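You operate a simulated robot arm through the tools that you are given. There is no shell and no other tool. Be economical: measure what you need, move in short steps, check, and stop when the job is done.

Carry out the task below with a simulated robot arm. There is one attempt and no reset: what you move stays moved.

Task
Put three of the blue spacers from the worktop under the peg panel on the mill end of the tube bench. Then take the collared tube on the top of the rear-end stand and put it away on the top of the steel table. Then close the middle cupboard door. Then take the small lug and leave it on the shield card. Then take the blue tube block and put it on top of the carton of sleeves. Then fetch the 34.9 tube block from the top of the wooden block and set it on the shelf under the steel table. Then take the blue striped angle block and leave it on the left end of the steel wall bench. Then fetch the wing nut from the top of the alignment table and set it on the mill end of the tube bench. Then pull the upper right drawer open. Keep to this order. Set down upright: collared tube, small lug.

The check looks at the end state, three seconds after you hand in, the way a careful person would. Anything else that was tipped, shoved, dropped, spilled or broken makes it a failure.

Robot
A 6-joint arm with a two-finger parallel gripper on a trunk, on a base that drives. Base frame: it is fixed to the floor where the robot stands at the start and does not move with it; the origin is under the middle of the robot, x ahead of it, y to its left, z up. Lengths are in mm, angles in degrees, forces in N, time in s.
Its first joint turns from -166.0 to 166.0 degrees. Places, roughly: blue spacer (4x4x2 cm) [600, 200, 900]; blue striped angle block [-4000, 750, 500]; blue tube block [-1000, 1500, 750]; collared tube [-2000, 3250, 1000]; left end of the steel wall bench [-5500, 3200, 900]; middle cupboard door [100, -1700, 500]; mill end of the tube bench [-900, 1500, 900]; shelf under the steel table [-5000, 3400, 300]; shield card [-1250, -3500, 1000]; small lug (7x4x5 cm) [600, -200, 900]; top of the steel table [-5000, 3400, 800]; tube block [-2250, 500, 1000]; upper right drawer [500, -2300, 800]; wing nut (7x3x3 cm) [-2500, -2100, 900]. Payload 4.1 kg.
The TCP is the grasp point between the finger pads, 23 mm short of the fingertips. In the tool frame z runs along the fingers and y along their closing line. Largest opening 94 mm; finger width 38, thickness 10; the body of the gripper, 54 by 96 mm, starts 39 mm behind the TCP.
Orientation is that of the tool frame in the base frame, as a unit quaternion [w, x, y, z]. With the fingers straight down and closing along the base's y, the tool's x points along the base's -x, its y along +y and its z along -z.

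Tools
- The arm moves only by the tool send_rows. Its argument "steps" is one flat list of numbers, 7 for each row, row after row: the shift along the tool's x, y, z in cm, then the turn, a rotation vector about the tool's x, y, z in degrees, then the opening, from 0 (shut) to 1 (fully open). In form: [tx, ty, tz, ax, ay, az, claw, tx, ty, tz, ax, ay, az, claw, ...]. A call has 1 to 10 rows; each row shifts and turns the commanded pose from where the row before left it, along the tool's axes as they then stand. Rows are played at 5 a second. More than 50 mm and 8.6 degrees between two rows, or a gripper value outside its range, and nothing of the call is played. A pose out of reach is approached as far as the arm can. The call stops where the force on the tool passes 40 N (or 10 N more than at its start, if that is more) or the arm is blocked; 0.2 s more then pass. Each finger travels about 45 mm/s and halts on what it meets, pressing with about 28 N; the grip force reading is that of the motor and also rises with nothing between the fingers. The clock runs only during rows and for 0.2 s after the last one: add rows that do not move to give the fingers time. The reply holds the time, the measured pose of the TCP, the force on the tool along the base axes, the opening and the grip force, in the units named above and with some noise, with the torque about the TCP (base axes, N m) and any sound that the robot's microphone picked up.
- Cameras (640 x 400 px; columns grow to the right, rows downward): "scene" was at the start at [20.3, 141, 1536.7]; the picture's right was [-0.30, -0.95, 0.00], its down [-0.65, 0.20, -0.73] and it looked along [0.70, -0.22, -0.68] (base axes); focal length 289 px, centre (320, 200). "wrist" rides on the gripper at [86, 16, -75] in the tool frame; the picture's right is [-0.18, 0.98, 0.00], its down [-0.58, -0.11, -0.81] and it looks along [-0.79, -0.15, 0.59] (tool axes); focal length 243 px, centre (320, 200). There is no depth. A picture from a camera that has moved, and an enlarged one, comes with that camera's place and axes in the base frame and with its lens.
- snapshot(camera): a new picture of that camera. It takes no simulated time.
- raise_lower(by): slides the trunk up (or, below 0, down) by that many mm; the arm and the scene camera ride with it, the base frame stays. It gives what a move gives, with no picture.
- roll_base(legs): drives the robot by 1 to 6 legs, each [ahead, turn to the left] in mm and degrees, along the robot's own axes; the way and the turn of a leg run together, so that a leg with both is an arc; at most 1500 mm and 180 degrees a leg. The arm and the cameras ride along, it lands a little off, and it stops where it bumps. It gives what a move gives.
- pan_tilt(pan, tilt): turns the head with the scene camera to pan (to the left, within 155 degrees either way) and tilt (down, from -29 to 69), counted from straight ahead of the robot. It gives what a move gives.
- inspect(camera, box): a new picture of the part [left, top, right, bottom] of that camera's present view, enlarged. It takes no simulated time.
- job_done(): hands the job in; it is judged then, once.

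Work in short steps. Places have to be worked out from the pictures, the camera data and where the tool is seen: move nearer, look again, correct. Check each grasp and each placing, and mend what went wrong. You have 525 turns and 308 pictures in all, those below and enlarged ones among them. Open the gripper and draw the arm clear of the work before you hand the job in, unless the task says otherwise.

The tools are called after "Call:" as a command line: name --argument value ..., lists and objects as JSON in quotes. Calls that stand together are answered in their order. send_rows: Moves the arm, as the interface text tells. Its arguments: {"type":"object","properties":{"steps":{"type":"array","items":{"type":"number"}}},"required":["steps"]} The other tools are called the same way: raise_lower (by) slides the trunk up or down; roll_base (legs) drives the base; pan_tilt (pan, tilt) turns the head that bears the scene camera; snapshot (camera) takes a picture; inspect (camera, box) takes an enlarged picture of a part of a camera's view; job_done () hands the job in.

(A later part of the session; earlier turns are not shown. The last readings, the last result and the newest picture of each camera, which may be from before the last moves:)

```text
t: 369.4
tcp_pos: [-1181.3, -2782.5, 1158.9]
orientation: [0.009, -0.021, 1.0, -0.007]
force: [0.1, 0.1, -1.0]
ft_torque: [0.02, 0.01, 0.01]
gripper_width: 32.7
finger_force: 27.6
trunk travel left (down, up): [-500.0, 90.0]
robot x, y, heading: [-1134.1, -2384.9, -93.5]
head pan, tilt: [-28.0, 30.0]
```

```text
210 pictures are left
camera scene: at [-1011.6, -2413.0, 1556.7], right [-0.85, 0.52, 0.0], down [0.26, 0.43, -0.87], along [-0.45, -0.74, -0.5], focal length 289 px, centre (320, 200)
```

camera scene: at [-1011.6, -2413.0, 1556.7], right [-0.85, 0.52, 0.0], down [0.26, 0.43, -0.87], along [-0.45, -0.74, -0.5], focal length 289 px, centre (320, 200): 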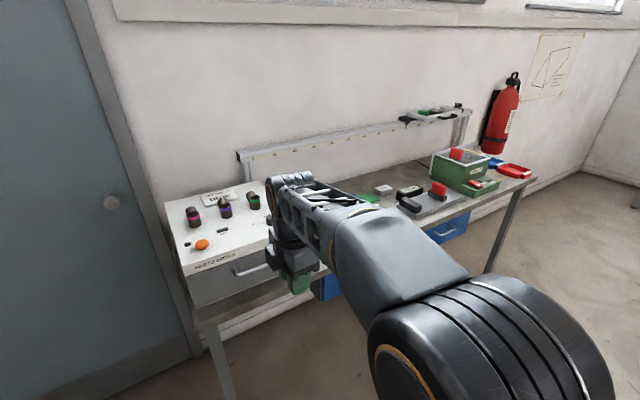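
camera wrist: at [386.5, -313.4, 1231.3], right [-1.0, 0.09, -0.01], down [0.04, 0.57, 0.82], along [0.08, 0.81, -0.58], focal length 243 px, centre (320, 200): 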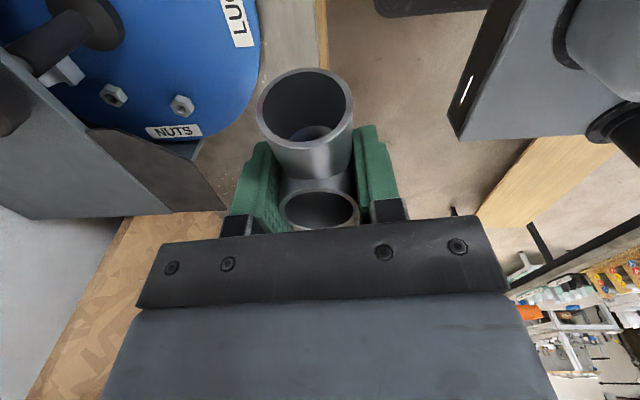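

The "HEAT SHIELD blue" card lies flat on the parts dryer, centre about (-1182,-3457), 145 x 100 mm. I drive closer and look again.

Call:
roll_base --legs '[[340, 0]]'

Call:
pan_tilt --pan 5 --tilt 45

Call:
snapshot --camera "scene"

Call:
snapshot --camera "wrist"

```text
t: 371.6
tcp_pos: [-1200.5, -3121.6, 1158.7]
orientation: [0.009, -0.022, 1.0, -0.007]
force: [0.2, -0.7, -1.7]
ft_torque: [0.01, -0.03, 0.03]
gripper_width: 32.6
finger_force: 28.1
trunk travel left (down, up): [-500.0, 90.0]
robot x, y, heading: [-1152.1, -2722.7, -93.3]
head pan, tilt: [-28.0, 30.0]
```

```text
t: 372.6
tcp_pos: [-1200.6, -3120.9, 1158.1]
orientation: [0.009, -0.022, 1.0, -0.007]
force: [-0.4, 0.4, -1.1]
ft_torque: [-0.01, 0.01, 0.0]
gripper_width: 32.7
finger_force: 28.1
trunk travel left (down, up): [-500.0, 90.0]
robot x, y, heading: [-1154.3, -2720.8, -93.4]
head pan, tilt: [5.0, 45.0]
```

```text
209 pictures are left
camera scene: at [-982.6, -2755.3, 1534.1], right [-1.0, -0.03, 0.0], down [-0.02, 0.71, -0.71], along [0.02, -0.71, -0.71], focal length 289 px, centre (320, 200)
```

scene: 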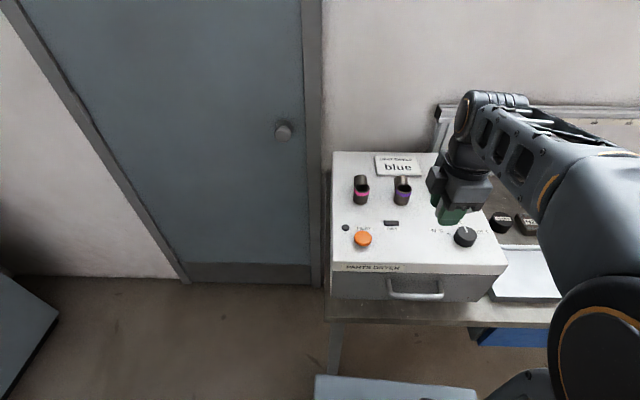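

```text
208 pictures are left
camera wrist: at [-1289.2, -3106.9, 1231.1], right [0.14, 0.99, -0.01], down [0.57, -0.07, 0.82], along [0.81, -0.12, -0.58], focal length 243 px, centre (320, 200)
```

wrist: 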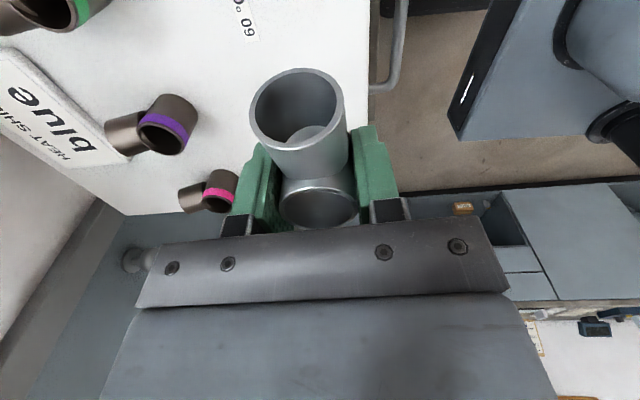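

Triangulated: card centre about (-1180,-3385), z≈1035. I drive 50 mm more and extend over it at height.

Call:
roll_base --legs '[[50, 0]]'

Call:
send_rows --steps '[-0.57, -4.31, 0, 0, 0, 0, 0.25, -0.57, -4.31, 0, 0, 0, 0, 0.25, -0.57, -4.31, 0, 0, 0, 0, 0.25, -0.57, -4.31, 0, 0, 0, 0, 0.25, -0.57, -4.31, 0, 0, 0, 0, 0.25, 0, 0, 0, 0, 0, 0, 0.25]'

Call:
snapshot --camera "wrist"

Call:
inspect --camera "scene" --box '[300, 80, 540, 230]'

```text
t: 373.5
tcp_pos: [-1204.6, -3171.0, 1157.9]
orientation: [0.009, -0.022, 1.0, -0.006]
force: [0.0, -0.1, -0.8]
ft_torque: [0.02, -0.01, 0.01]
gripper_width: 32.6
finger_force: 28.1
trunk travel left (down, up): [-500.0, 90.0]
robot x, y, heading: [-1161.4, -2771.0, -93.5]
head pan, tilt: [5.0, 45.0]
```

```text
t: 374.9
tcp_pos: [-1165.0, -3385.2, 1161.7]
orientation: [0.008, -0.022, 1.0, -0.006]
force: [0.5, -0.6, -0.4]
ft_torque: [-0.01, -0.02, -0.02]
gripper_width: 32.5
finger_force: 27.9
trunk travel left (down, up): [-500.0, 90.0]
robot x, y, heading: [-1154.7, -2772.7, -93.5]
head pan, tilt: [5.0, 45.0]
```

```text
207 pictures are left
camera wrist: at [-1253.8, -3371.8, 1235.9], right [0.14, 0.99, -0.01], down [0.57, -0.07, 0.82], along [0.81, -0.12, -0.58], focal length 243 px, centre (320, 200)
```

wrist: 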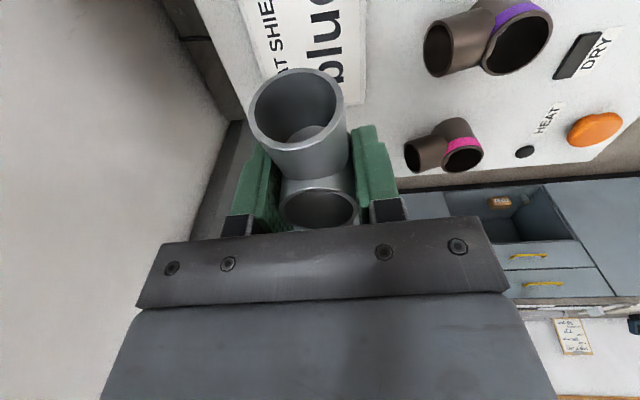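

```text
2.67 times, centred on (420, 155) of scene
camera zoom: at [-985.3, -2804.5, 1534.1], right [-1.0, -0.03, 0.0], down [-0.02, 0.71, -0.71], along [0.02, -0.71, -0.71], focal length 771 px, centre (53, 320)
```

zoom: 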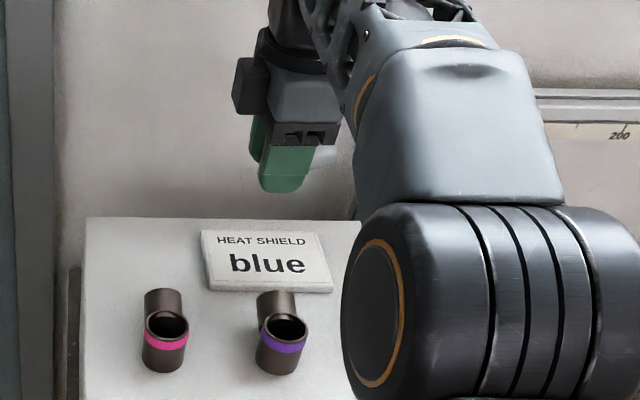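

Card spans x -1238…-1119, y -3437…-3348. I nudge 7 mm on and descend toward it.

Call:
send_rows --steps '[0, -0.7, 0, 0, 0, 0, 0.25, 0, 0, 4, 0, 0, 0, 0.25, 0, 0, 4, 0, 0, 0, 0.25, 0, 0, 0.8, 0, 0, 0, 0.25, 0, 0, 0, 0, 0, 0, 0.25]'

Call:
inspect --camera "scene" --box '[300, 80, 540, 230]'

```text
t: 376.1
tcp_pos: [-1162.9, -3392.2, 1073.9]
orientation: [0.009, -0.022, 1.0, -0.007]
force: [0.4, -0.2, -1.0]
ft_torque: [-0.01, 0.0, -0.03]
gripper_width: 32.6
finger_force: 28.0
trunk travel left (down, up): [-500.0, 90.0]
robot x, y, heading: [-1162.9, -2770.2, -93.6]
head pan, tilt: [5.0, 45.0]
```

```text
2.67 times, centred on (420, 155) of scene
camera zoom: at [-985.3, -2804.3, 1534.1], right [-1.0, -0.03, 0.0], down [-0.02, 0.71, -0.71], along [0.02, -0.71, -0.71], focal length 771 px, centre (53, 320)
```

zoom: 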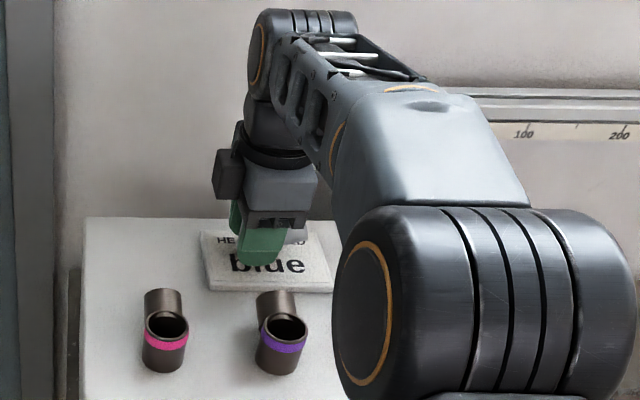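

Call:
send_rows --steps '[0, 0, 0.3, 0, 0, 0, 0.25, 0, 0, 0.3, 0, 0, 0, 0.25, 0, 0, 0.3, 0, 0, 0, 0.25, 0, 0, 0.2, 0, 0, 0, 0.25, 0, 0, 0, 0, 0, 0, 0.25]'

```text
t: 377.3
tcp_pos: [-1164.5, -3392.0, 1063.4]
orientation: [0.008, -0.022, 1.0, -0.007]
force: [0.6, 0.0, 2.5]
ft_torque: [0.08, 0.02, 0.0]
gripper_width: 32.7
finger_force: 28.0
trunk travel left (down, up): [-500.0, 90.0]
robot x, y, heading: [-1158.1, -2769.1, -93.3]
head pan, tilt: [5.0, 45.0]
```

Call:
send_rows --steps '[0, 0, 0.15, 0, 0, 0, 0.25, 0, 0, 0.1, 0, 0, 0, 0.25, 0, 0, 0, 0, 0, 0, 0.25]'

```text
t: 378.1
tcp_pos: [-1163.6, -3391.8, 1064.3]
orientation: [0.009, -0.022, 1.0, -0.01]
force: [0.9, -6.3, 22.9]
ft_torque: [0.26, 0.3, 0.09]
gripper_width: 32.9
finger_force: 28.7
trunk travel left (down, up): [-500.0, 90.0]
robot x, y, heading: [-1156.4, -2771.4, -93.4]
head pan, tilt: [5.0, 45.0]
```

Firm contact. I ease off 1 mm, open and rise.

Call:
send_rows --steps '[0, 0, -0.1, 0, 0, 0, 0.25, 0, 0, 0, 0, 0, 0, 0.6, 0, 0, 0, 0, 0, 0, 0.6, 0, 0, 0, 0, 0, 0, 0.6, 0, 0, -3, 0, 0, 0, 0.6, 0, 0, -4, 0, 0, 0, 0.6, 0, 0, -4, 0, 0, 0, 0.6]'

Call:
inspect --camera "scene" --box '[300, 80, 540, 230]'

Call:
snapshot --camera "wrist"

```text
t: 379.7
tcp_pos: [-1168.4, -3392.5, 1171.1]
orientation: [0.01, -0.022, 1.0, -0.006]
force: [0.1, 0.0, 0.8]
ft_torque: [0.02, -0.02, -0.02]
gripper_width: 56.2
finger_force: 0.1
trunk travel left (down, up): [-500.0, 90.0]
robot x, y, heading: [-1158.1, -2773.5, -93.4]
head pan, tilt: [5.0, 45.0]
```

```text
2.67 times, centred on (420, 155) of scene
camera zoom: at [-985.4, -2804.3, 1534.0], right [-1.0, -0.03, 0.0], down [-0.02, 0.71, -0.71], along [0.02, -0.71, -0.71], focal length 771 px, centre (53, 320)
```

zoom: 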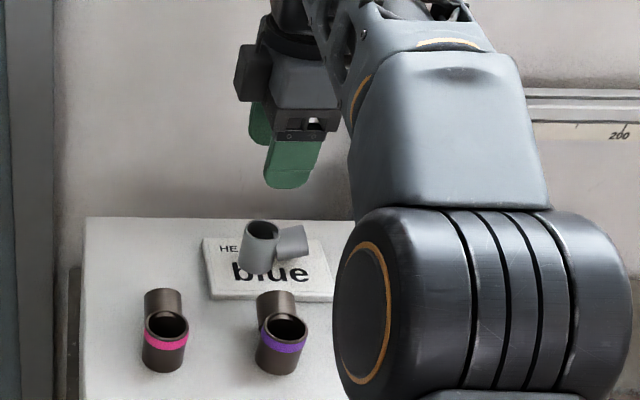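

```text
203 pictures are left
camera wrist: at [-1255.4, -3378.9, 1243.5], right [0.14, 0.99, -0.01], down [0.57, -0.07, 0.82], along [0.81, -0.12, -0.58], focal length 243 px, centre (320, 200)
```

wrist: 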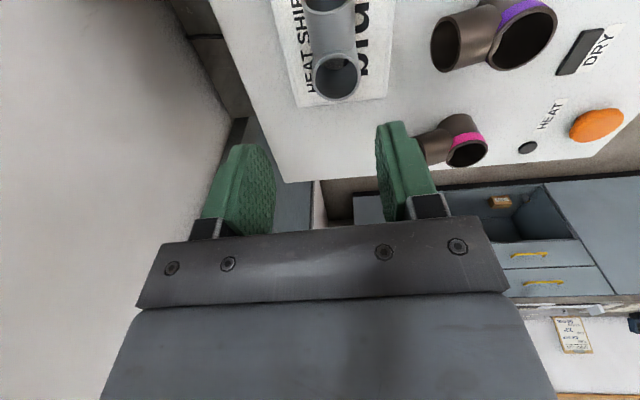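

The lug stands upright on the card. I retract the arm and turn the gripper back to its usual yaw.

Call:
send_rows --steps '[0, 4.5, 0, 0, 0, 0, 0.6, 0, 4.5, 0, 0, 0, 0, 0.6, 0, 4.5, 0, 0, 0, 0, 0.6, 0, 4.5, 0, 0, 0, 0, 0.6, 0, 4.5, 0, 0, 0, 0, 0.6, 0, 4.5, 0, 0, 0, 0, 0.6]'

Call:
send_rows --steps '[0, 0, 0, 0, 0, 8.3, 0.6, 0, 0, 0, 0, 0, 8.3, 0.6, 0, 0, 0, 0, 0, 8.3, 0.6, 0, 0, 0, 0, 0, 8.3, 0.6, 0, 0, 0, 0, 0, 8.3, 0.6, 0, 0, 0, 0, 0, 8.3, 0.6, 0, 0, 0, 0, 0, 8.3, 0.6, 0, 0, 0, 0, 0, 8.3, 0.6, 0, 0, 0, 0, 0, 8.3, 0.6, 0, 0, 0, 0, 0, 8.3, 0.6]'

Call:
send_rows --steps '[0, 0, 0, 0, 0, 7.5, 0.6]'

Call:
roll_base --legs '[[-350, 0]]'

```text
t: 381.1
tcp_pos: [-1180.5, -3122.2, 1167.0]
orientation: [0.009, -0.022, 1.0, -0.007]
force: [0.0, 0.1, -0.7]
ft_torque: [-0.01, 0.01, 0.01]
gripper_width: 56.5
finger_force: 0.0
trunk travel left (down, up): [-500.0, 90.0]
robot x, y, heading: [-1156.3, -2771.2, -93.5]
head pan, tilt: [5.0, 45.0]
```

```text
t: 383.3
tcp_pos: [-1177.9, -3122.1, 1167.1]
orientation: [0.011, 0.647, 0.762, 0.0]
force: [-0.6, 0.7, 0.2]
ft_torque: [0.0, 0.0, 0.01]
gripper_width: 56.3
finger_force: 0.0
trunk travel left (down, up): [-500.0, 90.0]
robot x, y, heading: [-1160.8, -2772.0, -93.4]
head pan, tilt: [5.0, 45.0]
```

```text
t: 383.7
tcp_pos: [-1178.5, -3120.7, 1167.8]
orientation: [0.011, 0.695, 0.719, 0.001]
force: [0.6, -0.6, 0.1]
ft_torque: [-0.01, 0.01, 0.02]
gripper_width: 56.3
finger_force: 0.1
trunk travel left (down, up): [-500.0, 90.0]
robot x, y, heading: [-1161.6, -2772.0, -93.3]
head pan, tilt: [5.0, 45.0]
```

```text
t: 386.0
tcp_pos: [-1156.8, -2776.8, 1166.8]
orientation: [0.011, 0.695, 0.719, 0.002]
force: [0.7, -0.1, 0.7]
ft_torque: [0.06, -0.02, 0.0]
gripper_width: 56.2
finger_force: 0.0
trunk travel left (down, up): [-500.0, 90.0]
robot x, y, heading: [-1136.0, -2430.6, -93.1]
head pan, tilt: [5.0, 45.0]
```

Next the blue tube block near (-1120,1570) on the tube bench. I look north to choose a route.

Call:
roll_base --legs '[[0, 175]]'

Call:
pan_tilt --pan 15 --tilt 18

Call:
snapshot --camera "scene"

```text
t: 393.5
tcp_pos: [-1086.9, -2080.5, 1167.6]
orientation: [-0.001, -0.687, 0.727, 0.011]
force: [-0.8, 0.2, 0.3]
ft_torque: [0.0, 0.03, 0.07]
gripper_width: 56.4
finger_force: 0.0
trunk travel left (down, up): [-500.0, 90.0]
robot x, y, heading: [-1137.2, -2426.3, 81.4]
head pan, tilt: [5.0, 45.0]
```

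```text
t: 394.4
tcp_pos: [-1087.1, -2080.5, 1167.8]
orientation: [-0.002, -0.686, 0.727, 0.011]
force: [0.2, -0.8, -0.7]
ft_torque: [0.03, 0.03, 0.02]
gripper_width: 56.6
finger_force: 0.1
trunk travel left (down, up): [-500.0, 90.0]
robot x, y, heading: [-1136.9, -2428.9, 81.5]
head pan, tilt: [15.0, 18.0]
```

```text
202 pictures are left
camera scene: at [-1321.0, -2369.6, 1575.9], right [0.99, 0.11, 0.0], down [0.03, -0.31, -0.95], along [-0.11, 0.94, -0.31], focal length 289 px, centre (320, 200)
```

scene: 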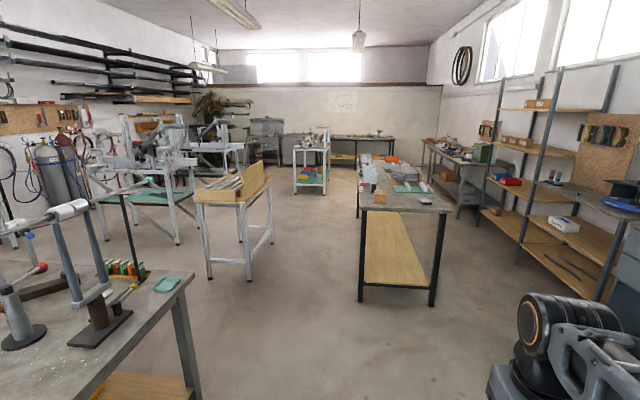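

A clear corridor runs at x≈-1700 between the tube bench and the tray table. I drive north along it.

Call:
roll_base --legs '[[0, 39.7], [1085, 0], [0, -31.2], [1500, 0]]'

```text
t: 410.4
tcp_pos: [-1645.6, 370.1, 1167.4]
orientation: [0.002, 0.733, -0.68, -0.012]
force: [-0.7, 0.4, 0.4]
ft_torque: [-0.02, 0.01, -0.02]
gripper_width: 56.5
finger_force: 0.0
trunk travel left (down, up): [-500.0, 90.0]
robot x, y, heading: [-1650.0, 21.7, 89.0]
head pan, tilt: [15.0, 18.0]
```

I am level with the tray table, so I take a look at it on the way for the later 34.9 block.

Call:
pan_tilt --pan 65 --tilt 28

Call:
snapshot --camera "scene"

```text
t: 411.6
tcp_pos: [-1645.8, 369.9, 1167.9]
orientation: [0.001, 0.733, -0.68, -0.011]
force: [0.2, -0.5, 0.5]
ft_torque: [0.0, 0.0, -0.02]
gripper_width: 56.3
finger_force: 0.1
trunk travel left (down, up): [-500.0, 90.0]
robot x, y, heading: [-1648.9, 24.3, 89.2]
head pan, tilt: [65.0, 28.0]
```

```text
201 pictures are left
camera scene: at [-1898.1, 2.9, 1559.9], right [0.44, 0.9, 0.0], down [0.42, -0.21, -0.88], along [-0.79, 0.39, -0.47], focal length 289 px, centre (320, 200)
```

scene: 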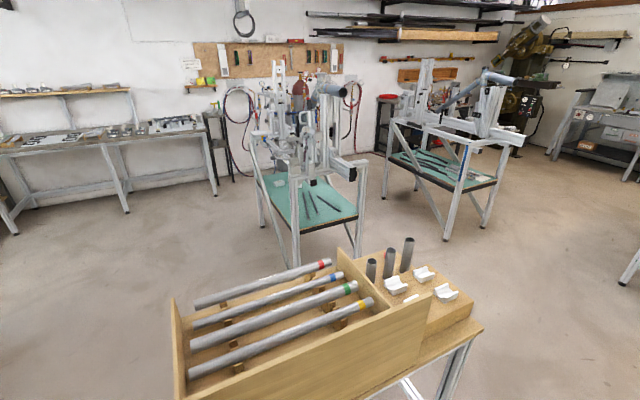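

Call:
inspect --camera "scene" --box '[340, 220, 500, 320]'

Call:
roll_base --legs '[[500, 0]]'

Call:
pan_tilt --pan 95 --tilt 40

Call:
snapshot --camera "scene"

```text
4.00 times, centred on (420, 270) of scene
camera zoom: at [-1898.1, 2.9, 1559.9], right [0.44, 0.9, 0.0], down [0.42, -0.21, -0.88], along [-0.79, 0.39, -0.47], focal length 1156 px, centre (-80, -80)
```

zoom: 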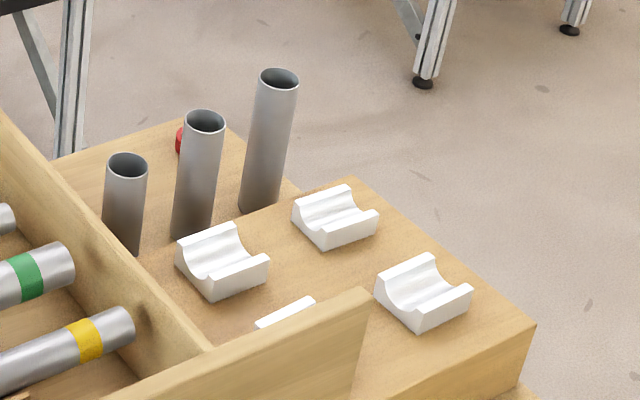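

```text
t: 414.5
tcp_pos: [-1638.9, 868.4, 1168.5]
orientation: [0.002, 0.735, -0.678, -0.011]
force: [0.3, -0.9, -0.6]
ft_torque: [0.02, 0.0, 0.02]
gripper_width: 56.5
finger_force: 0.1
trunk travel left (down, up): [-500.0, 90.0]
robot x, y, heading: [-1642.9, 516.4, 89.5]
head pan, tilt: [65.0, 28.0]
```

```text
t: 415.5
tcp_pos: [-1639.4, 868.4, 1167.1]
orientation: [0.002, 0.735, -0.678, -0.011]
force: [-0.7, -0.7, 0.2]
ft_torque: [-0.01, -0.01, 0.02]
gripper_width: 56.5
finger_force: 0.0
trunk travel left (down, up): [-500.0, 90.0]
robot x, y, heading: [-1641.6, 519.8, 89.2]
head pan, tilt: [95.0, 40.0]
```

```text
199 pictures are left
camera scene: at [-1893.2, 453.3, 1541.4], right [-0.07, 1.0, 0.0], down [0.64, 0.05, -0.77], along [-0.76, -0.06, -0.64], focal length 289 px, centre (320, 200)
```

scene: 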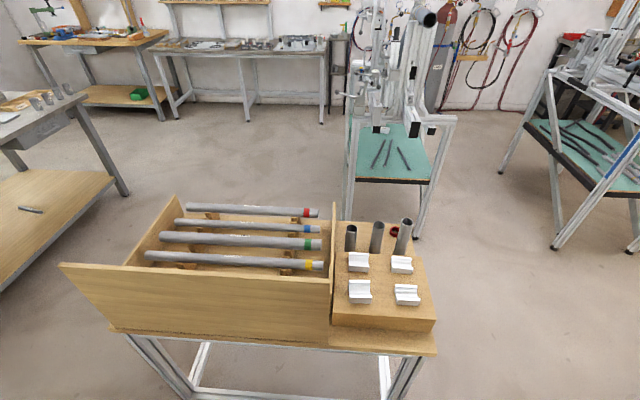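

Call:
inspect --camera "scene" --box '[330, 215, 450, 335]'

```text
3.33 times, centred on (390, 275) of scene
camera zoom: at [-1893.2, 453.3, 1541.4], right [-0.07, 1.0, 0.0], down [0.64, 0.05, -0.77], along [-0.76, -0.06, -0.64], focal length 963 px, centre (87, -50)
```

zoom: 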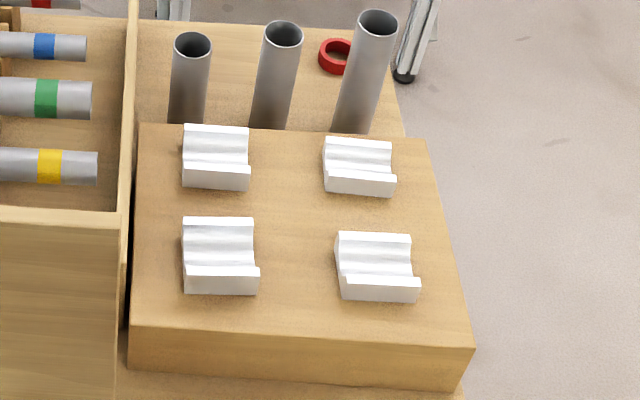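

Four white blocks without visible labels from here; I will examine them later. I continue to the mill end of the tube bench from the north.

Call:
roll_base --legs '[[1500, 0], [110, 0], [0, -89], [520, 0], [0, -90]]'

Call:
pan_tilt --pan 0 --tilt 45

Call:
snapshot --camera "scene"

Call:
snapshot --camera "wrist"

```text
t: 434.2
tcp_pos: [-1121.3, 1809.3, 1167.1]
orientation: [0.011, 0.684, 0.73, 0.002]
force: [0.6, 0.0, -0.2]
ft_torque: [0.02, -0.01, -0.02]
gripper_width: 56.1
finger_force: 0.1
trunk travel left (down, up): [-500.0, 90.0]
robot x, y, heading: [-1111.5, 2159.6, -91.4]
head pan, tilt: [95.0, 40.0]
```

```text
t: 435.9
tcp_pos: [-1121.2, 1808.8, 1167.7]
orientation: [0.01, 0.684, 0.73, 0.002]
force: [-0.1, 0.4, -0.2]
ft_torque: [0.02, 0.0, -0.03]
gripper_width: 56.5
finger_force: 0.1
trunk travel left (down, up): [-500.0, 90.0]
robot x, y, heading: [-1113.5, 2157.7, -91.5]
head pan, tilt: [0.0, 45.0]
```

```text
197 pictures are left
camera scene: at [-945.3, 2131.8, 1534.1], right [-1.0, 0.03, 0.0], down [0.02, 0.71, -0.71], along [-0.02, -0.71, -0.71], focal length 289 px, centre (320, 200)
```

scene: 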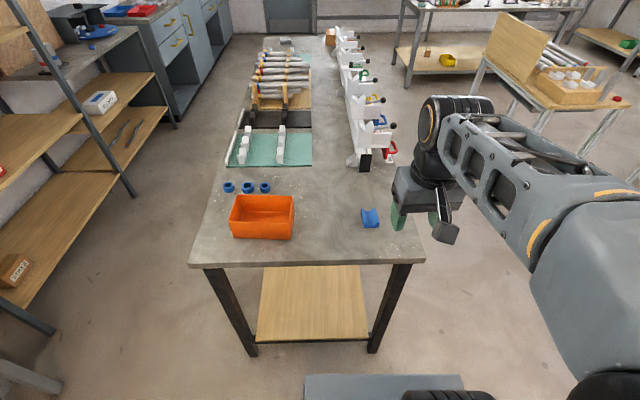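

```text
196 pictures are left
camera wrist: at [-1111.3, 1898.1, 1241.4], right [0.99, -0.12, 0.02], down [-0.09, -0.58, 0.81], along [-0.09, -0.81, -0.58], focal length 243 px, centre (320, 200)
```

wrist: 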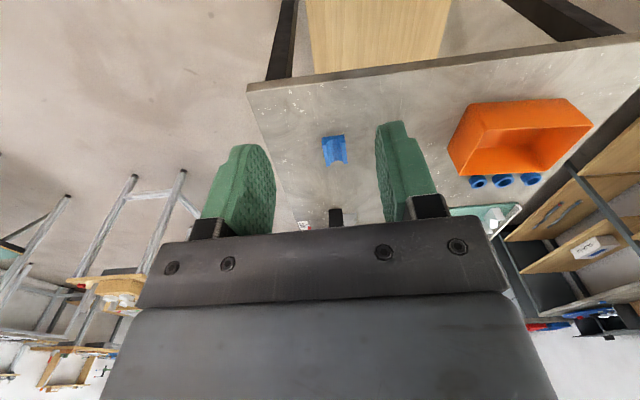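

The blue tube block is at about (-1116,1550). I inspect its shape.

Call:
inspect --camera "wrist" --box '[295, 115, 375, 175]'

Call:
inspect --camera "scene" --box '[340, 195, 400, 240]'

```text
6.67 times, centred on (335, 145) of wrist
camera zoom: at [-1111.3, 1898.1, 1241.4], right [0.99, -0.12, 0.02], down [-0.09, -0.58, 0.81], along [-0.09, -0.81, -0.58], focal length 1618 px, centre (220, 567)
```

zoom: 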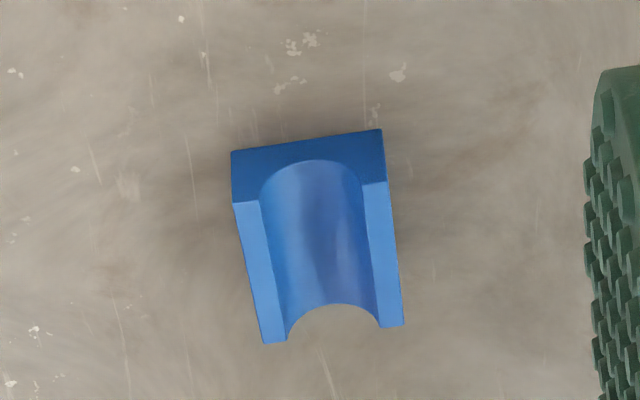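

```text
8.89 times, centred on (370, 218) of scene
camera zoom: at [-945.3, 2131.8, 1534.1], right [-1.0, 0.03, 0.0], down [0.02, 0.71, -0.71], along [-0.02, -0.71, -0.71], focal length 2569 px, centre (-124, 44)
```

zoom: 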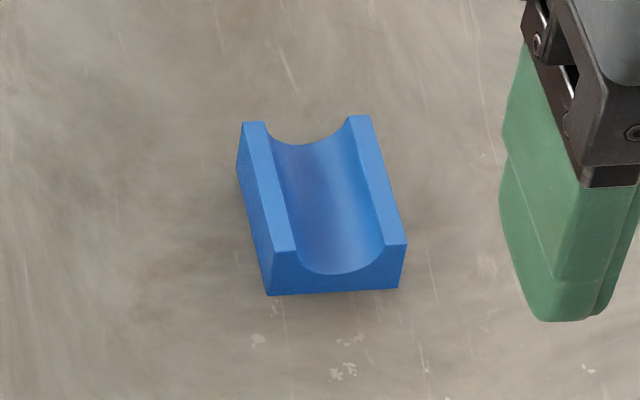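

Block: x -1139…-1094, y 1520…1580, top z≈884. It lines up with my closing axis. I drive 60 mm closer and hover above it.

Call:
roll_base --legs '[[60, 0]]'

Call:
send_rows --steps '[-3.98, -0.12, 0, 0, 0, 0, 0.75, -3.98, -0.12, 0, 0, 0, 0, 0.75, -3.98, -0.12, 0, 0, 0, 0, 0.75, -3.98, -0.12, 0, 0, 0, 0, 0.75, -3.98, -0.12, 0, 0, 0, 0, 0.75, 0, 0, 5, 0, 0, 0, 0.75, 0, 0, 5, 0, 0, 0, 0.75, 0, 0, 5, 0, 0, 0, 0.75, 0, 0, 4, 0, 0, 0, 0.75]'

Call:
snapshot --camera "wrist"

```text
t: 436.9
tcp_pos: [-1122.4, 1747.5, 1167.3]
orientation: [0.011, 0.684, 0.729, 0.001]
force: [0.1, 0.1, -0.2]
ft_torque: [0.03, -0.04, -0.04]
gripper_width: 56.1
finger_force: 0.1
trunk travel left (down, up): [-500.0, 90.0]
robot x, y, heading: [-1111.4, 2099.0, -91.6]
head pan, tilt: [0.0, 45.0]
```

```text
t: 438.9
tcp_pos: [-1113.2, 1546.4, 978.4]
orientation: [0.011, 0.684, 0.729, 0.002]
force: [0.3, 0.6, -0.6]
ft_torque: [0.0, -0.02, 0.0]
gripper_width: 70.5
finger_force: 0.1
trunk travel left (down, up): [-500.0, 90.0]
robot x, y, heading: [-1115.2, 2098.0, -91.7]
head pan, tilt: [0.0, 45.0]
```

```text
193 pictures are left
camera wrist: at [-1103.5, 1635.3, 1052.4], right [0.99, -0.12, 0.02], down [-0.09, -0.58, 0.81], along [-0.09, -0.81, -0.58], focal length 243 px, centre (320, 200)
```

wrist: 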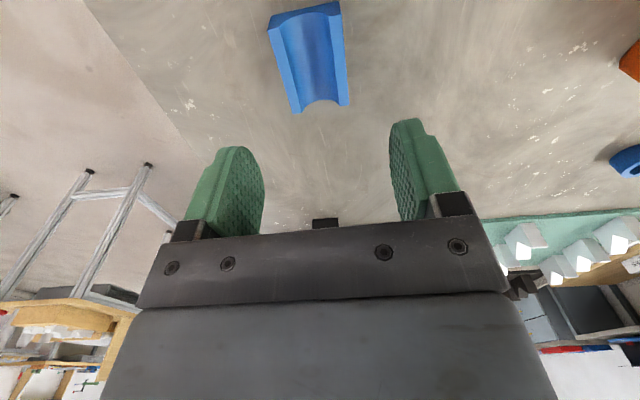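

Aligned; block centre (-1115,1553). I descend and grip.

Call:
send_rows --steps '[0.5, -0.15, 3, 0, 0, 0, 0.75, 0, 0, 3, 0, 0, 0, 0.75, 0, 0, 2.9, 0, 0, 0, 0.75, 0, 0, 0, 0, 0, 0, 0.75, 0, 0, 0, 0, 0, 0, 0.35, 0, 0, 0, 0, 0, 0, 0.35, 0, 0, 0, 0, 0, 0, 0.35]'

Call:
snapshot --camera "wrist"

```text
t: 440.5
tcp_pos: [-1115.5, 1548.7, 891.9]
orientation: [0.011, 0.684, 0.729, 0.002]
force: [-0.1, -0.3, -0.2]
ft_torque: [0.01, 0.0, -0.01]
gripper_width: 44.6
finger_force: 27.9
trunk travel left (down, up): [-500.0, 90.0]
robot x, y, heading: [-1117.5, 2099.5, -91.6]
head pan, tilt: [0.0, 45.0]
```

```text
192 pictures are left
camera wrist: at [-1105.0, 1639.0, 964.9], right [0.99, -0.12, 0.02], down [-0.09, -0.58, 0.81], along [-0.09, -0.81, -0.58], focal length 243 px, centre (320, 200)
```

wrist: 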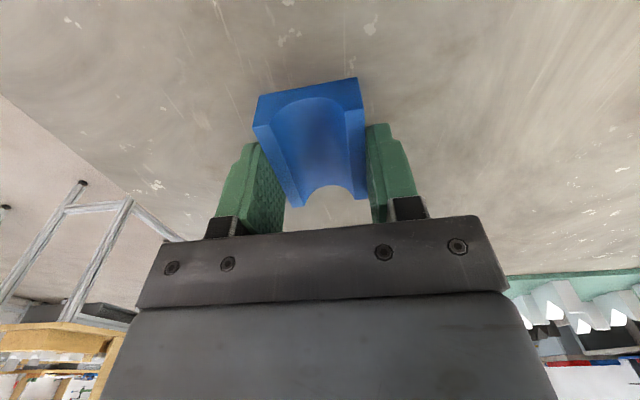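

Gripped at 44.6 mm. I lift, retract and look at the cartons on the shelf unit.

Call:
send_rows --steps '[0, 0, -4, 0, 0, 0, 0.35, 0, 0, -5, 0, 0, 0, 0.35, 0, 0, -5, 0, 0, 0, 0.35, 0, 0, -5, 0, 0, 0, 0.35, 0, 0, -5, 0, 0, 0, 0.35, 0, 0, -3, 0, 0, 0, 0.35, 4.5, 0, 0, 0, 0, 0, 0.35, 4.5, 0, 0, 0, 0, 0, 0.35, 4.5, 0, 0, 0, 0, 0, 0.35, 4.5, 0, 0, 0, 0, 0, 0.35]'

Call:
snapshot --camera "wrist"

Call:
pan_tilt --pan 55 --tilt 12

Call:
inspect --camera "scene" --box '[200, 100, 520, 300]'

```text
t: 442.7
tcp_pos: [-1130.3, 1735.1, 1158.9]
orientation: [0.012, 0.685, 0.729, 0.002]
force: [0.5, 0.2, -0.4]
ft_torque: [0.01, 0.01, -0.04]
gripper_width: 44.4
finger_force: 28.1
trunk travel left (down, up): [-500.0, 90.0]
robot x, y, heading: [-1113.5, 2096.3, -91.5]
head pan, tilt: [0.0, 45.0]
```

```text
191 pictures are left
camera wrist: at [-1120.7, 1823.1, 1233.0], right [0.99, -0.12, 0.02], down [-0.09, -0.58, 0.81], along [-0.09, -0.81, -0.58], focal length 243 px, centre (320, 200)
```

wrist: 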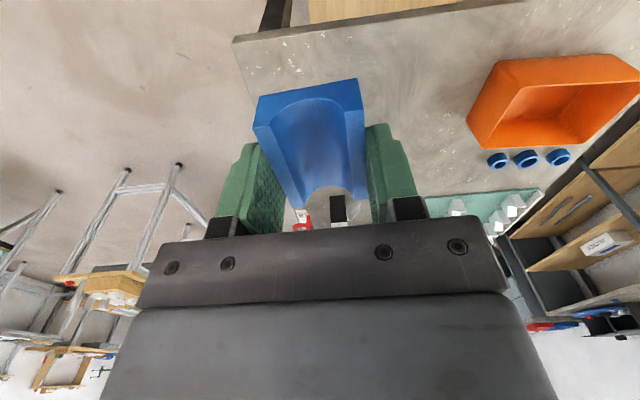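

```text
t: 443.9
tcp_pos: [-1129.9, 1732.0, 1159.9]
orientation: [0.01, 0.684, 0.729, 0.002]
force: [-0.3, 0.1, -0.8]
ft_torque: [0.0, -0.05, 0.01]
gripper_width: 44.6
finger_force: 28.2
trunk travel left (down, up): [-500.0, 90.0]
robot x, y, heading: [-1116.3, 2095.8, -91.5]
head pan, tilt: [55.0, 12.0]
```

```text
2.00 times, centred on (360, 200) of scene
camera zoom: at [-870.0, 2097.4, 1585.7], right [-0.6, -0.8, 0.0], down [-0.17, 0.12, -0.98], along [0.79, -0.58, -0.21], focal length 578 px, centre (240, 200)
```

zoom: 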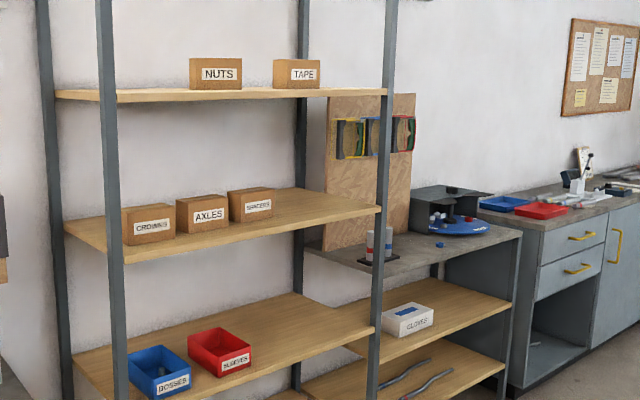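

The shelf cartons read NUTS, TAPE, CROWNS, AXLES, SPACERS; a red bin reads SLEEVES. I need a carton of sleeves, so I look at other cartons: the bottom of this shelf and the north benches.

Call:
pan_tilt --pan 65 --tilt 25

Call:
snapshot --camera "scene"

Call:
pan_tilt --pan 150 --tilt 15

Call:
snapshot --camera "scene"

```text
t: 444.7
tcp_pos: [-1129.8, 1733.2, 1158.7]
orientation: [0.012, 0.684, 0.73, 0.002]
force: [0.2, 0.1, -0.9]
ft_torque: [0.0, -0.02, 0.02]
gripper_width: 44.6
finger_force: 28.3
trunk travel left (down, up): [-500.0, 90.0]
robot x, y, heading: [-1115.5, 2097.3, -91.7]
head pan, tilt: [65.0, 25.0]
```

```text
189 pictures are left
camera scene: at [-862.4, 2111.7, 1564.7], right [-0.45, -0.89, 0.0], down [-0.38, 0.19, -0.91], along [0.81, -0.41, -0.42], focal length 289 px, centre (320, 200)
```

scene: 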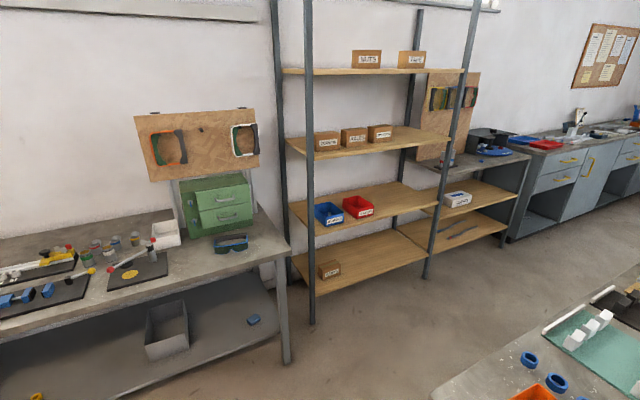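

```text
t: 446.3
tcp_pos: [-1129.0, 1733.1, 1158.3]
orientation: [0.011, 0.684, 0.73, 0.002]
force: [0.1, -0.1, -0.1]
ft_torque: [0.01, -0.01, 0.02]
gripper_width: 44.6
finger_force: 28.0
trunk travel left (down, up): [-500.0, 90.0]
robot x, y, heading: [-1115.3, 2099.6, -91.5]
head pan, tilt: [150.0, 15.0]
```

```text
188 pictures are left
camera scene: at [-895.8, 2232.6, 1580.9], right [0.85, -0.52, 0.0], down [-0.14, -0.22, -0.97], along [0.51, 0.82, -0.26], focal length 289 px, centre (320, 200)
```

scene: 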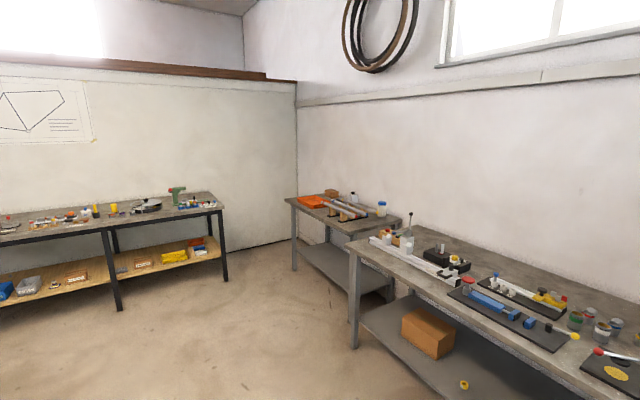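

Call:
inspect --camera "scene" --box '[0, 230, 230, 310]'

Call:
inspect --camera "scene" --box '[380, 280, 500, 380]'

Call:
pan_tilt --pan 65 --tilt 25

Call:
inspect --camera "scene" --box '[295, 240, 375, 290]'

```text
2.78 times, centred on (115, 270) of scene
camera zoom: at [-895.8, 2232.6, 1580.9], right [0.85, -0.52, 0.0], down [-0.14, -0.22, -0.97], along [0.51, 0.82, -0.26], focal length 804 px, centre (890, 5)
```

zoom: 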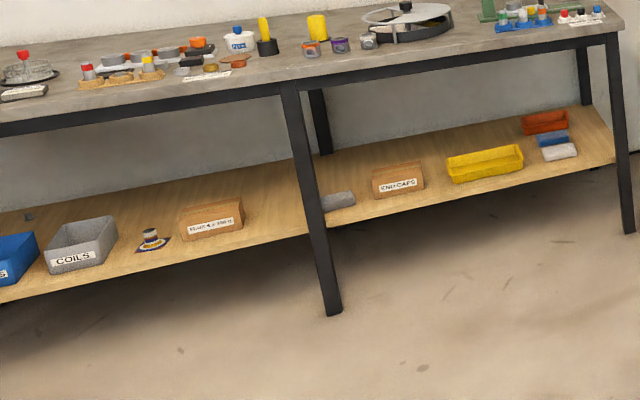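

```text
4.00 times, centred on (440, 330) of scene
camera zoom: at [-895.8, 2232.6, 1580.9], right [0.85, -0.52, 0.0], down [-0.14, -0.22, -0.97], along [0.51, 0.82, -0.26], focal length 1156 px, centre (-160, -320)
```

zoom: 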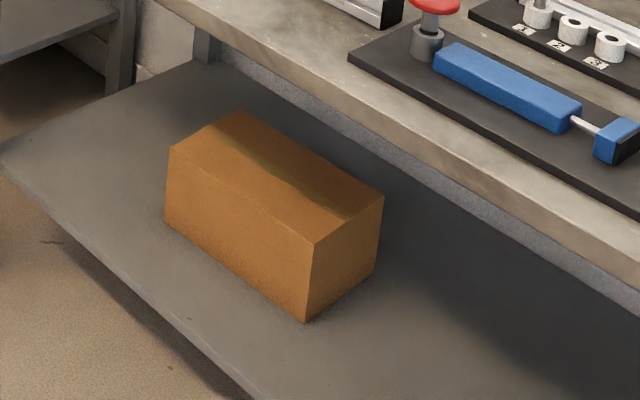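

```text
t: 447.9
tcp_pos: [-1130.0, 1732.4, 1159.8]
orientation: [0.011, 0.683, 0.73, 0.002]
force: [0.0, 0.0, 0.1]
ft_torque: [-0.02, 0.03, 0.01]
gripper_width: 44.7
finger_force: 27.7
trunk travel left (down, up): [-500.0, 90.0]
robot x, y, heading: [-1114.4, 2100.6, -91.4]
head pan, tilt: [65.0, 25.0]
```

```text
8.00 times, centred on (335, 265) of scene
camera zoom: at [-862.4, 2111.8, 1564.7], right [-0.45, -0.89, 0.0], down [-0.38, 0.19, -0.91], along [0.81, -0.4, -0.42], focal length 2312 px, centre (200, -320)
```

zoom: 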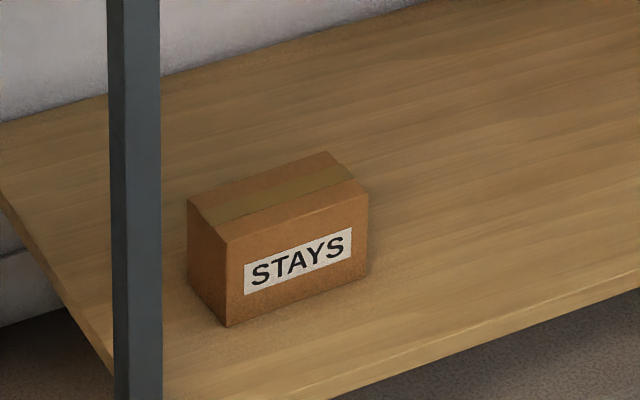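

Not those (FLUX, END CAPS, STAYS). I check the carton under the rear-end stand and others in view.

Call:
pan_tilt --pan -150 --tilt 22

Call:
snapshot --camera "scene"

Call:
inspect --camera "scene" --box '[200, 160, 440, 310]'

```text
t: 451.0
tcp_pos: [-1128.1, 1731.4, 1159.5]
orientation: [0.011, 0.683, 0.73, 0.002]
force: [-0.1, 0.5, -0.5]
ft_torque: [-0.01, -0.01, 0.0]
gripper_width: 44.6
finger_force: 27.9
trunk travel left (down, up): [-500.0, 90.0]
robot x, y, heading: [-1109.6, 2098.3, -91.7]
head pan, tilt: [-150.0, 22.0]
```

```text
184 pictures are left
camera scene: at [-989.0, 2234.6, 1569.5], right [0.88, 0.48, 0.0], down [0.18, -0.33, -0.93], along [-0.44, 0.82, -0.37], focal length 289 px, centre (320, 200)
```

scene: 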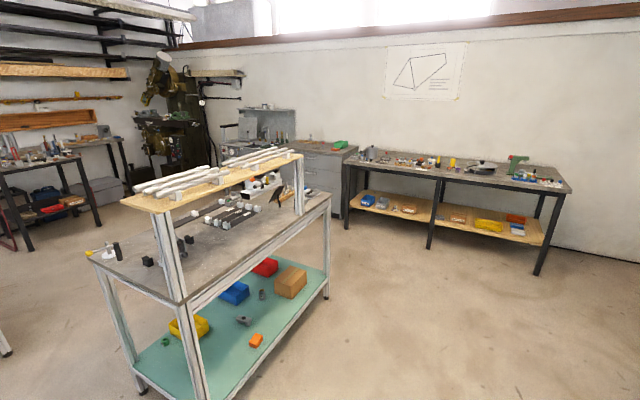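

```text
2.67 times, centred on (320, 235) of scene
camera zoom: at [-989.0, 2234.6, 1569.5], right [0.88, 0.48, 0.0], down [0.18, -0.33, -0.93], along [-0.44, 0.82, -0.37], focal length 771 px, centre (320, 107)
```

zoom: 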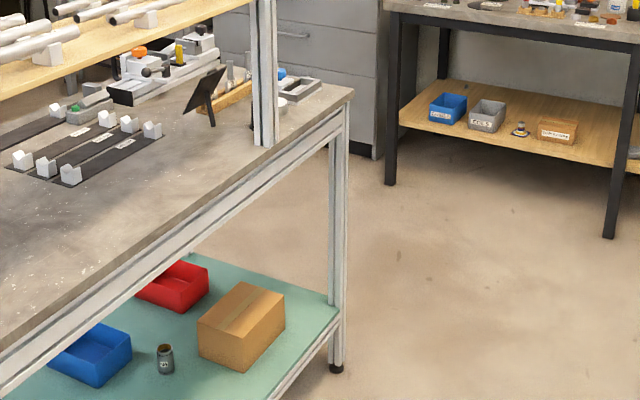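

Call:
inspect --camera "scene" --box '[392, 195, 472, 225]'

Call:
pan_tilt --pan -20 --tilt 18

Call:
snapshot --camera "scene"

```text
8.00 times, centred on (432, 210) of scene
camera zoom: at [-989.0, 2234.6, 1569.5], right [0.88, 0.48, 0.0], down [0.18, -0.33, -0.93], along [-0.44, 0.82, -0.37], focal length 2312 px, centre (-576, 120)
```

zoom: 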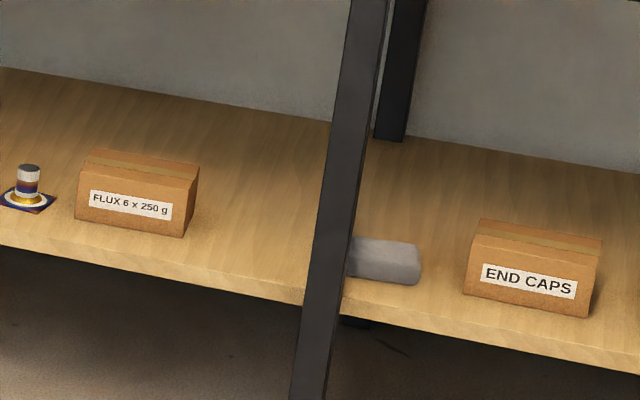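

```text
t: 453.1
tcp_pos: [-1129.5, 1733.2, 1159.2]
orientation: [0.011, 0.683, 0.73, 0.002]
force: [-0.5, -0.6, -0.2]
ft_torque: [0.0, 0.0, -0.01]
gripper_width: 44.6
finger_force: 28.2
trunk travel left (down, up): [-500.0, 90.0]
robot x, y, heading: [-1112.2, 2094.8, -91.5]
head pan, tilt: [-20.0, 18.0]
```

```text
181 pictures are left
camera scene: at [-979.2, 2066.2, 1576.0], right [-0.93, 0.37, 0.0], down [0.11, 0.29, -0.95], along [-0.35, -0.88, -0.31], focal length 289 px, centre (320, 200)
```

scene: 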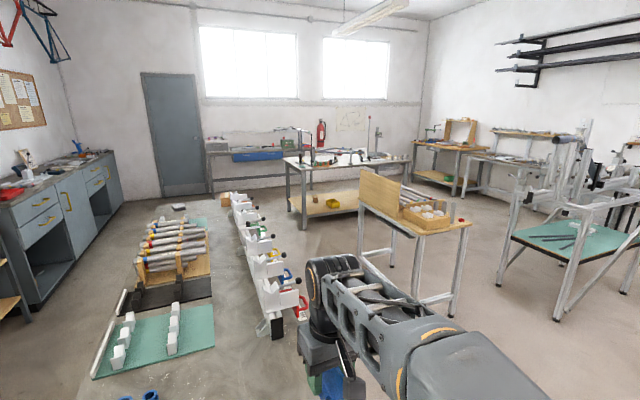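

Call:
inspect --camera "scene" --box '[280, 130, 440, 230]'

Call:
inspect --camera "scene" --box '[400, 100, 560, 200]'

```text
4.00 times, centred on (360, 180) of scene
camera zoom: at [-979.2, 2066.2, 1576.0], right [-0.93, 0.37, 0.0], down [0.11, 0.29, -0.95], along [-0.35, -0.88, -0.31], focal length 1156 px, centre (160, 280)
```

zoom: 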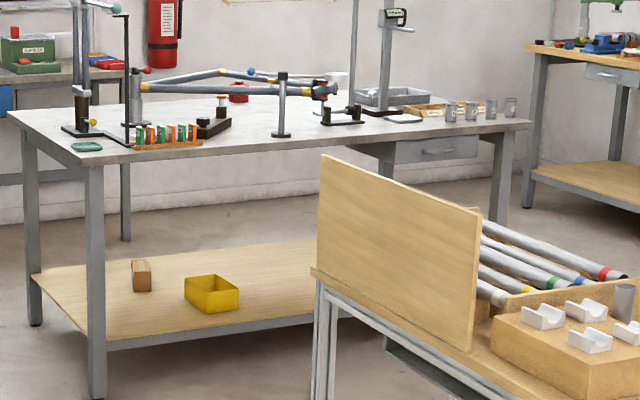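

```text
4.00 times, centred on (480, 150) of scene
camera zoom: at [-979.2, 2066.2, 1576.0], right [-0.93, 0.37, 0.0], down [0.11, 0.29, -0.95], along [-0.35, -0.88, -0.31], focal length 1156 px, centre (-320, 400)
```

zoom: 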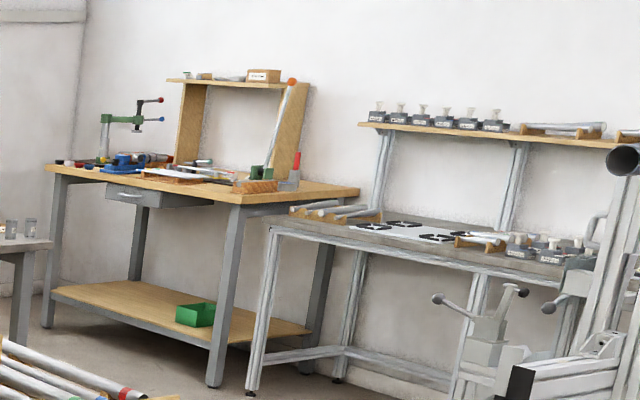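

Call:
inspect --camera "scene" --box '[455, 110, 495, 135]'

Call:
inspect --camera "scene" --box '[300, 185, 340, 210]'

Call:
inspect --camera "scene" --box '[0, 220, 100, 320]'

```text
16.00 times, centred on (475, 122) of scene
camera zoom: at [-979.2, 2066.2, 1576.0], right [-0.93, 0.37, 0.0], down [0.11, 0.29, -0.95], along [-0.35, -0.88, -0.31], focal length 4624 px, centre (-2160, 1440)
```

zoom: 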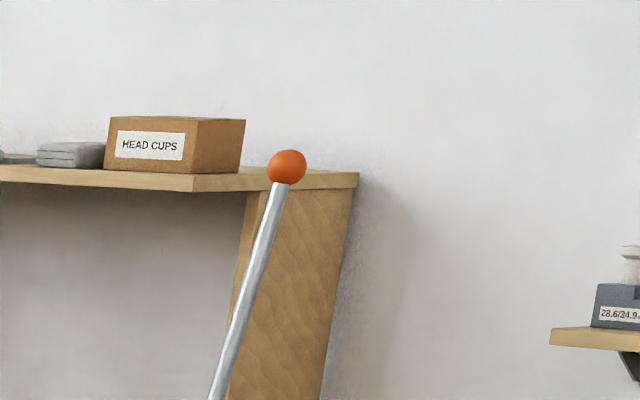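

```text
16.00 times, centred on (320, 198) of scene
camera zoom: at [-979.2, 2066.2, 1576.0], right [-0.93, 0.37, 0.0], down [0.11, 0.29, -0.95], along [-0.35, -0.88, -0.31], focal length 4624 px, centre (320, 240)
```

zoom: 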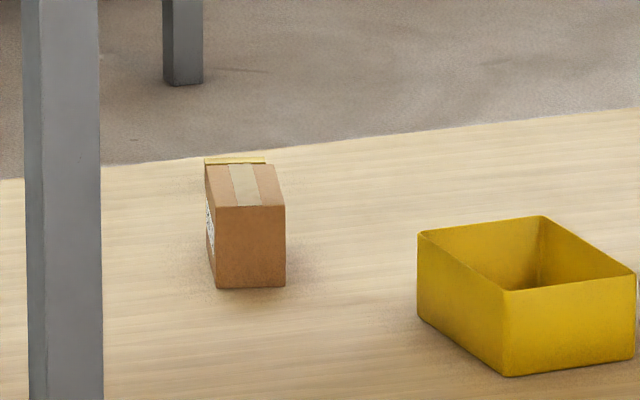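

```text
4.00 times, centred on (50, 270) of scene
camera zoom: at [-979.2, 2066.2, 1576.0], right [-0.93, 0.37, 0.0], down [0.11, 0.29, -0.95], along [-0.35, -0.88, -0.31], focal length 1156 px, centre (1400, -80)
```

zoom: 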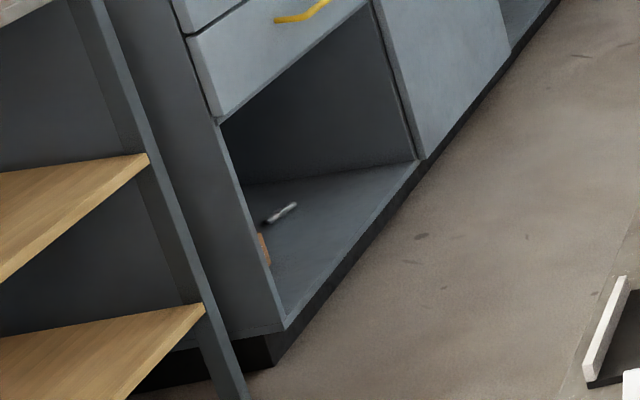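

Call:
pan_tilt --pan 55 --tilt 12

Call:
inspect --camera "scene" --box '[250, 185, 350, 300]'

```text
t: 454.5
tcp_pos: [-1130.0, 1732.2, 1159.4]
orientation: [0.011, 0.684, 0.729, 0.002]
force: [0.2, 0.7, -0.7]
ft_torque: [0.01, 0.01, -0.02]
gripper_width: 44.6
finger_force: 28.4
trunk travel left (down, up): [-500.0, 90.0]
robot x, y, heading: [-1118.2, 2098.5, -91.6]
head pan, tilt: [55.0, 12.0]
```

```text
3.48 times, centred on (300, 242) of scene
camera zoom: at [-870.0, 2097.4, 1585.8], right [-0.6, -0.8, 0.0], down [-0.17, 0.12, -0.98], along [0.79, -0.58, -0.21], focal length 1005 px, centre (390, 52)
```

zoom: 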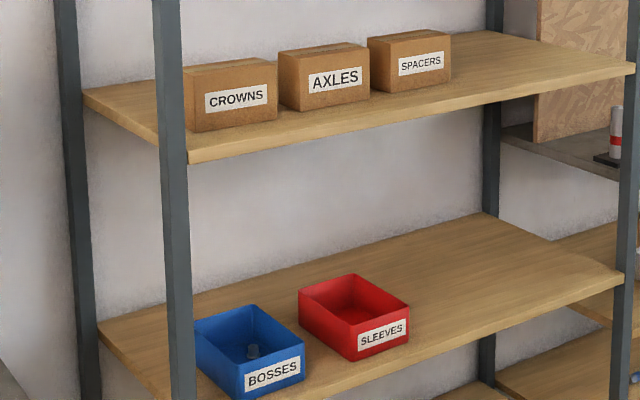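

The red one is an open bin, so the carton must be elsewhere. I check the carton on the lathe-side shelf and the western places.

Call:
pan_tilt --pan -125 --tilt 15

Call:
snapshot --camera "scene"

```text
t: 457.2
tcp_pos: [-1130.3, 1732.1, 1159.9]
orientation: [0.01, 0.684, 0.729, 0.002]
force: [0.4, -0.4, -0.8]
ft_torque: [-0.01, 0.04, 0.01]
gripper_width: 44.5
finger_force: 28.0
trunk travel left (down, up): [-500.0, 90.0]
robot x, y, heading: [-1114.3, 2097.3, -91.6]
head pan, tilt: [-125.0, 15.0]
```

```text
174 pictures are left
camera scene: at [-1019.8, 2208.6, 1580.9], right [0.6, 0.8, 0.0], down [0.21, -0.15, -0.97], along [-0.78, 0.58, -0.26], focal length 289 px, centre (320, 200)
```

scene: 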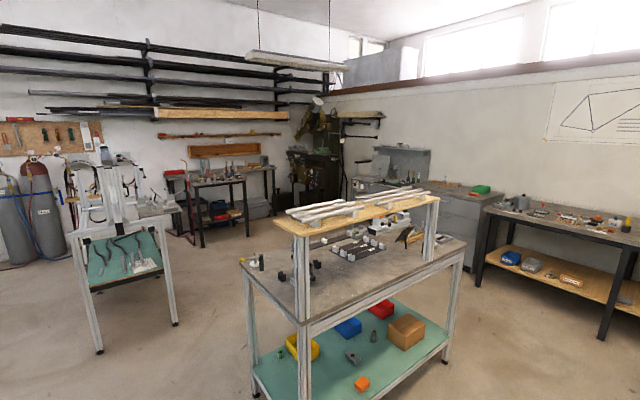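

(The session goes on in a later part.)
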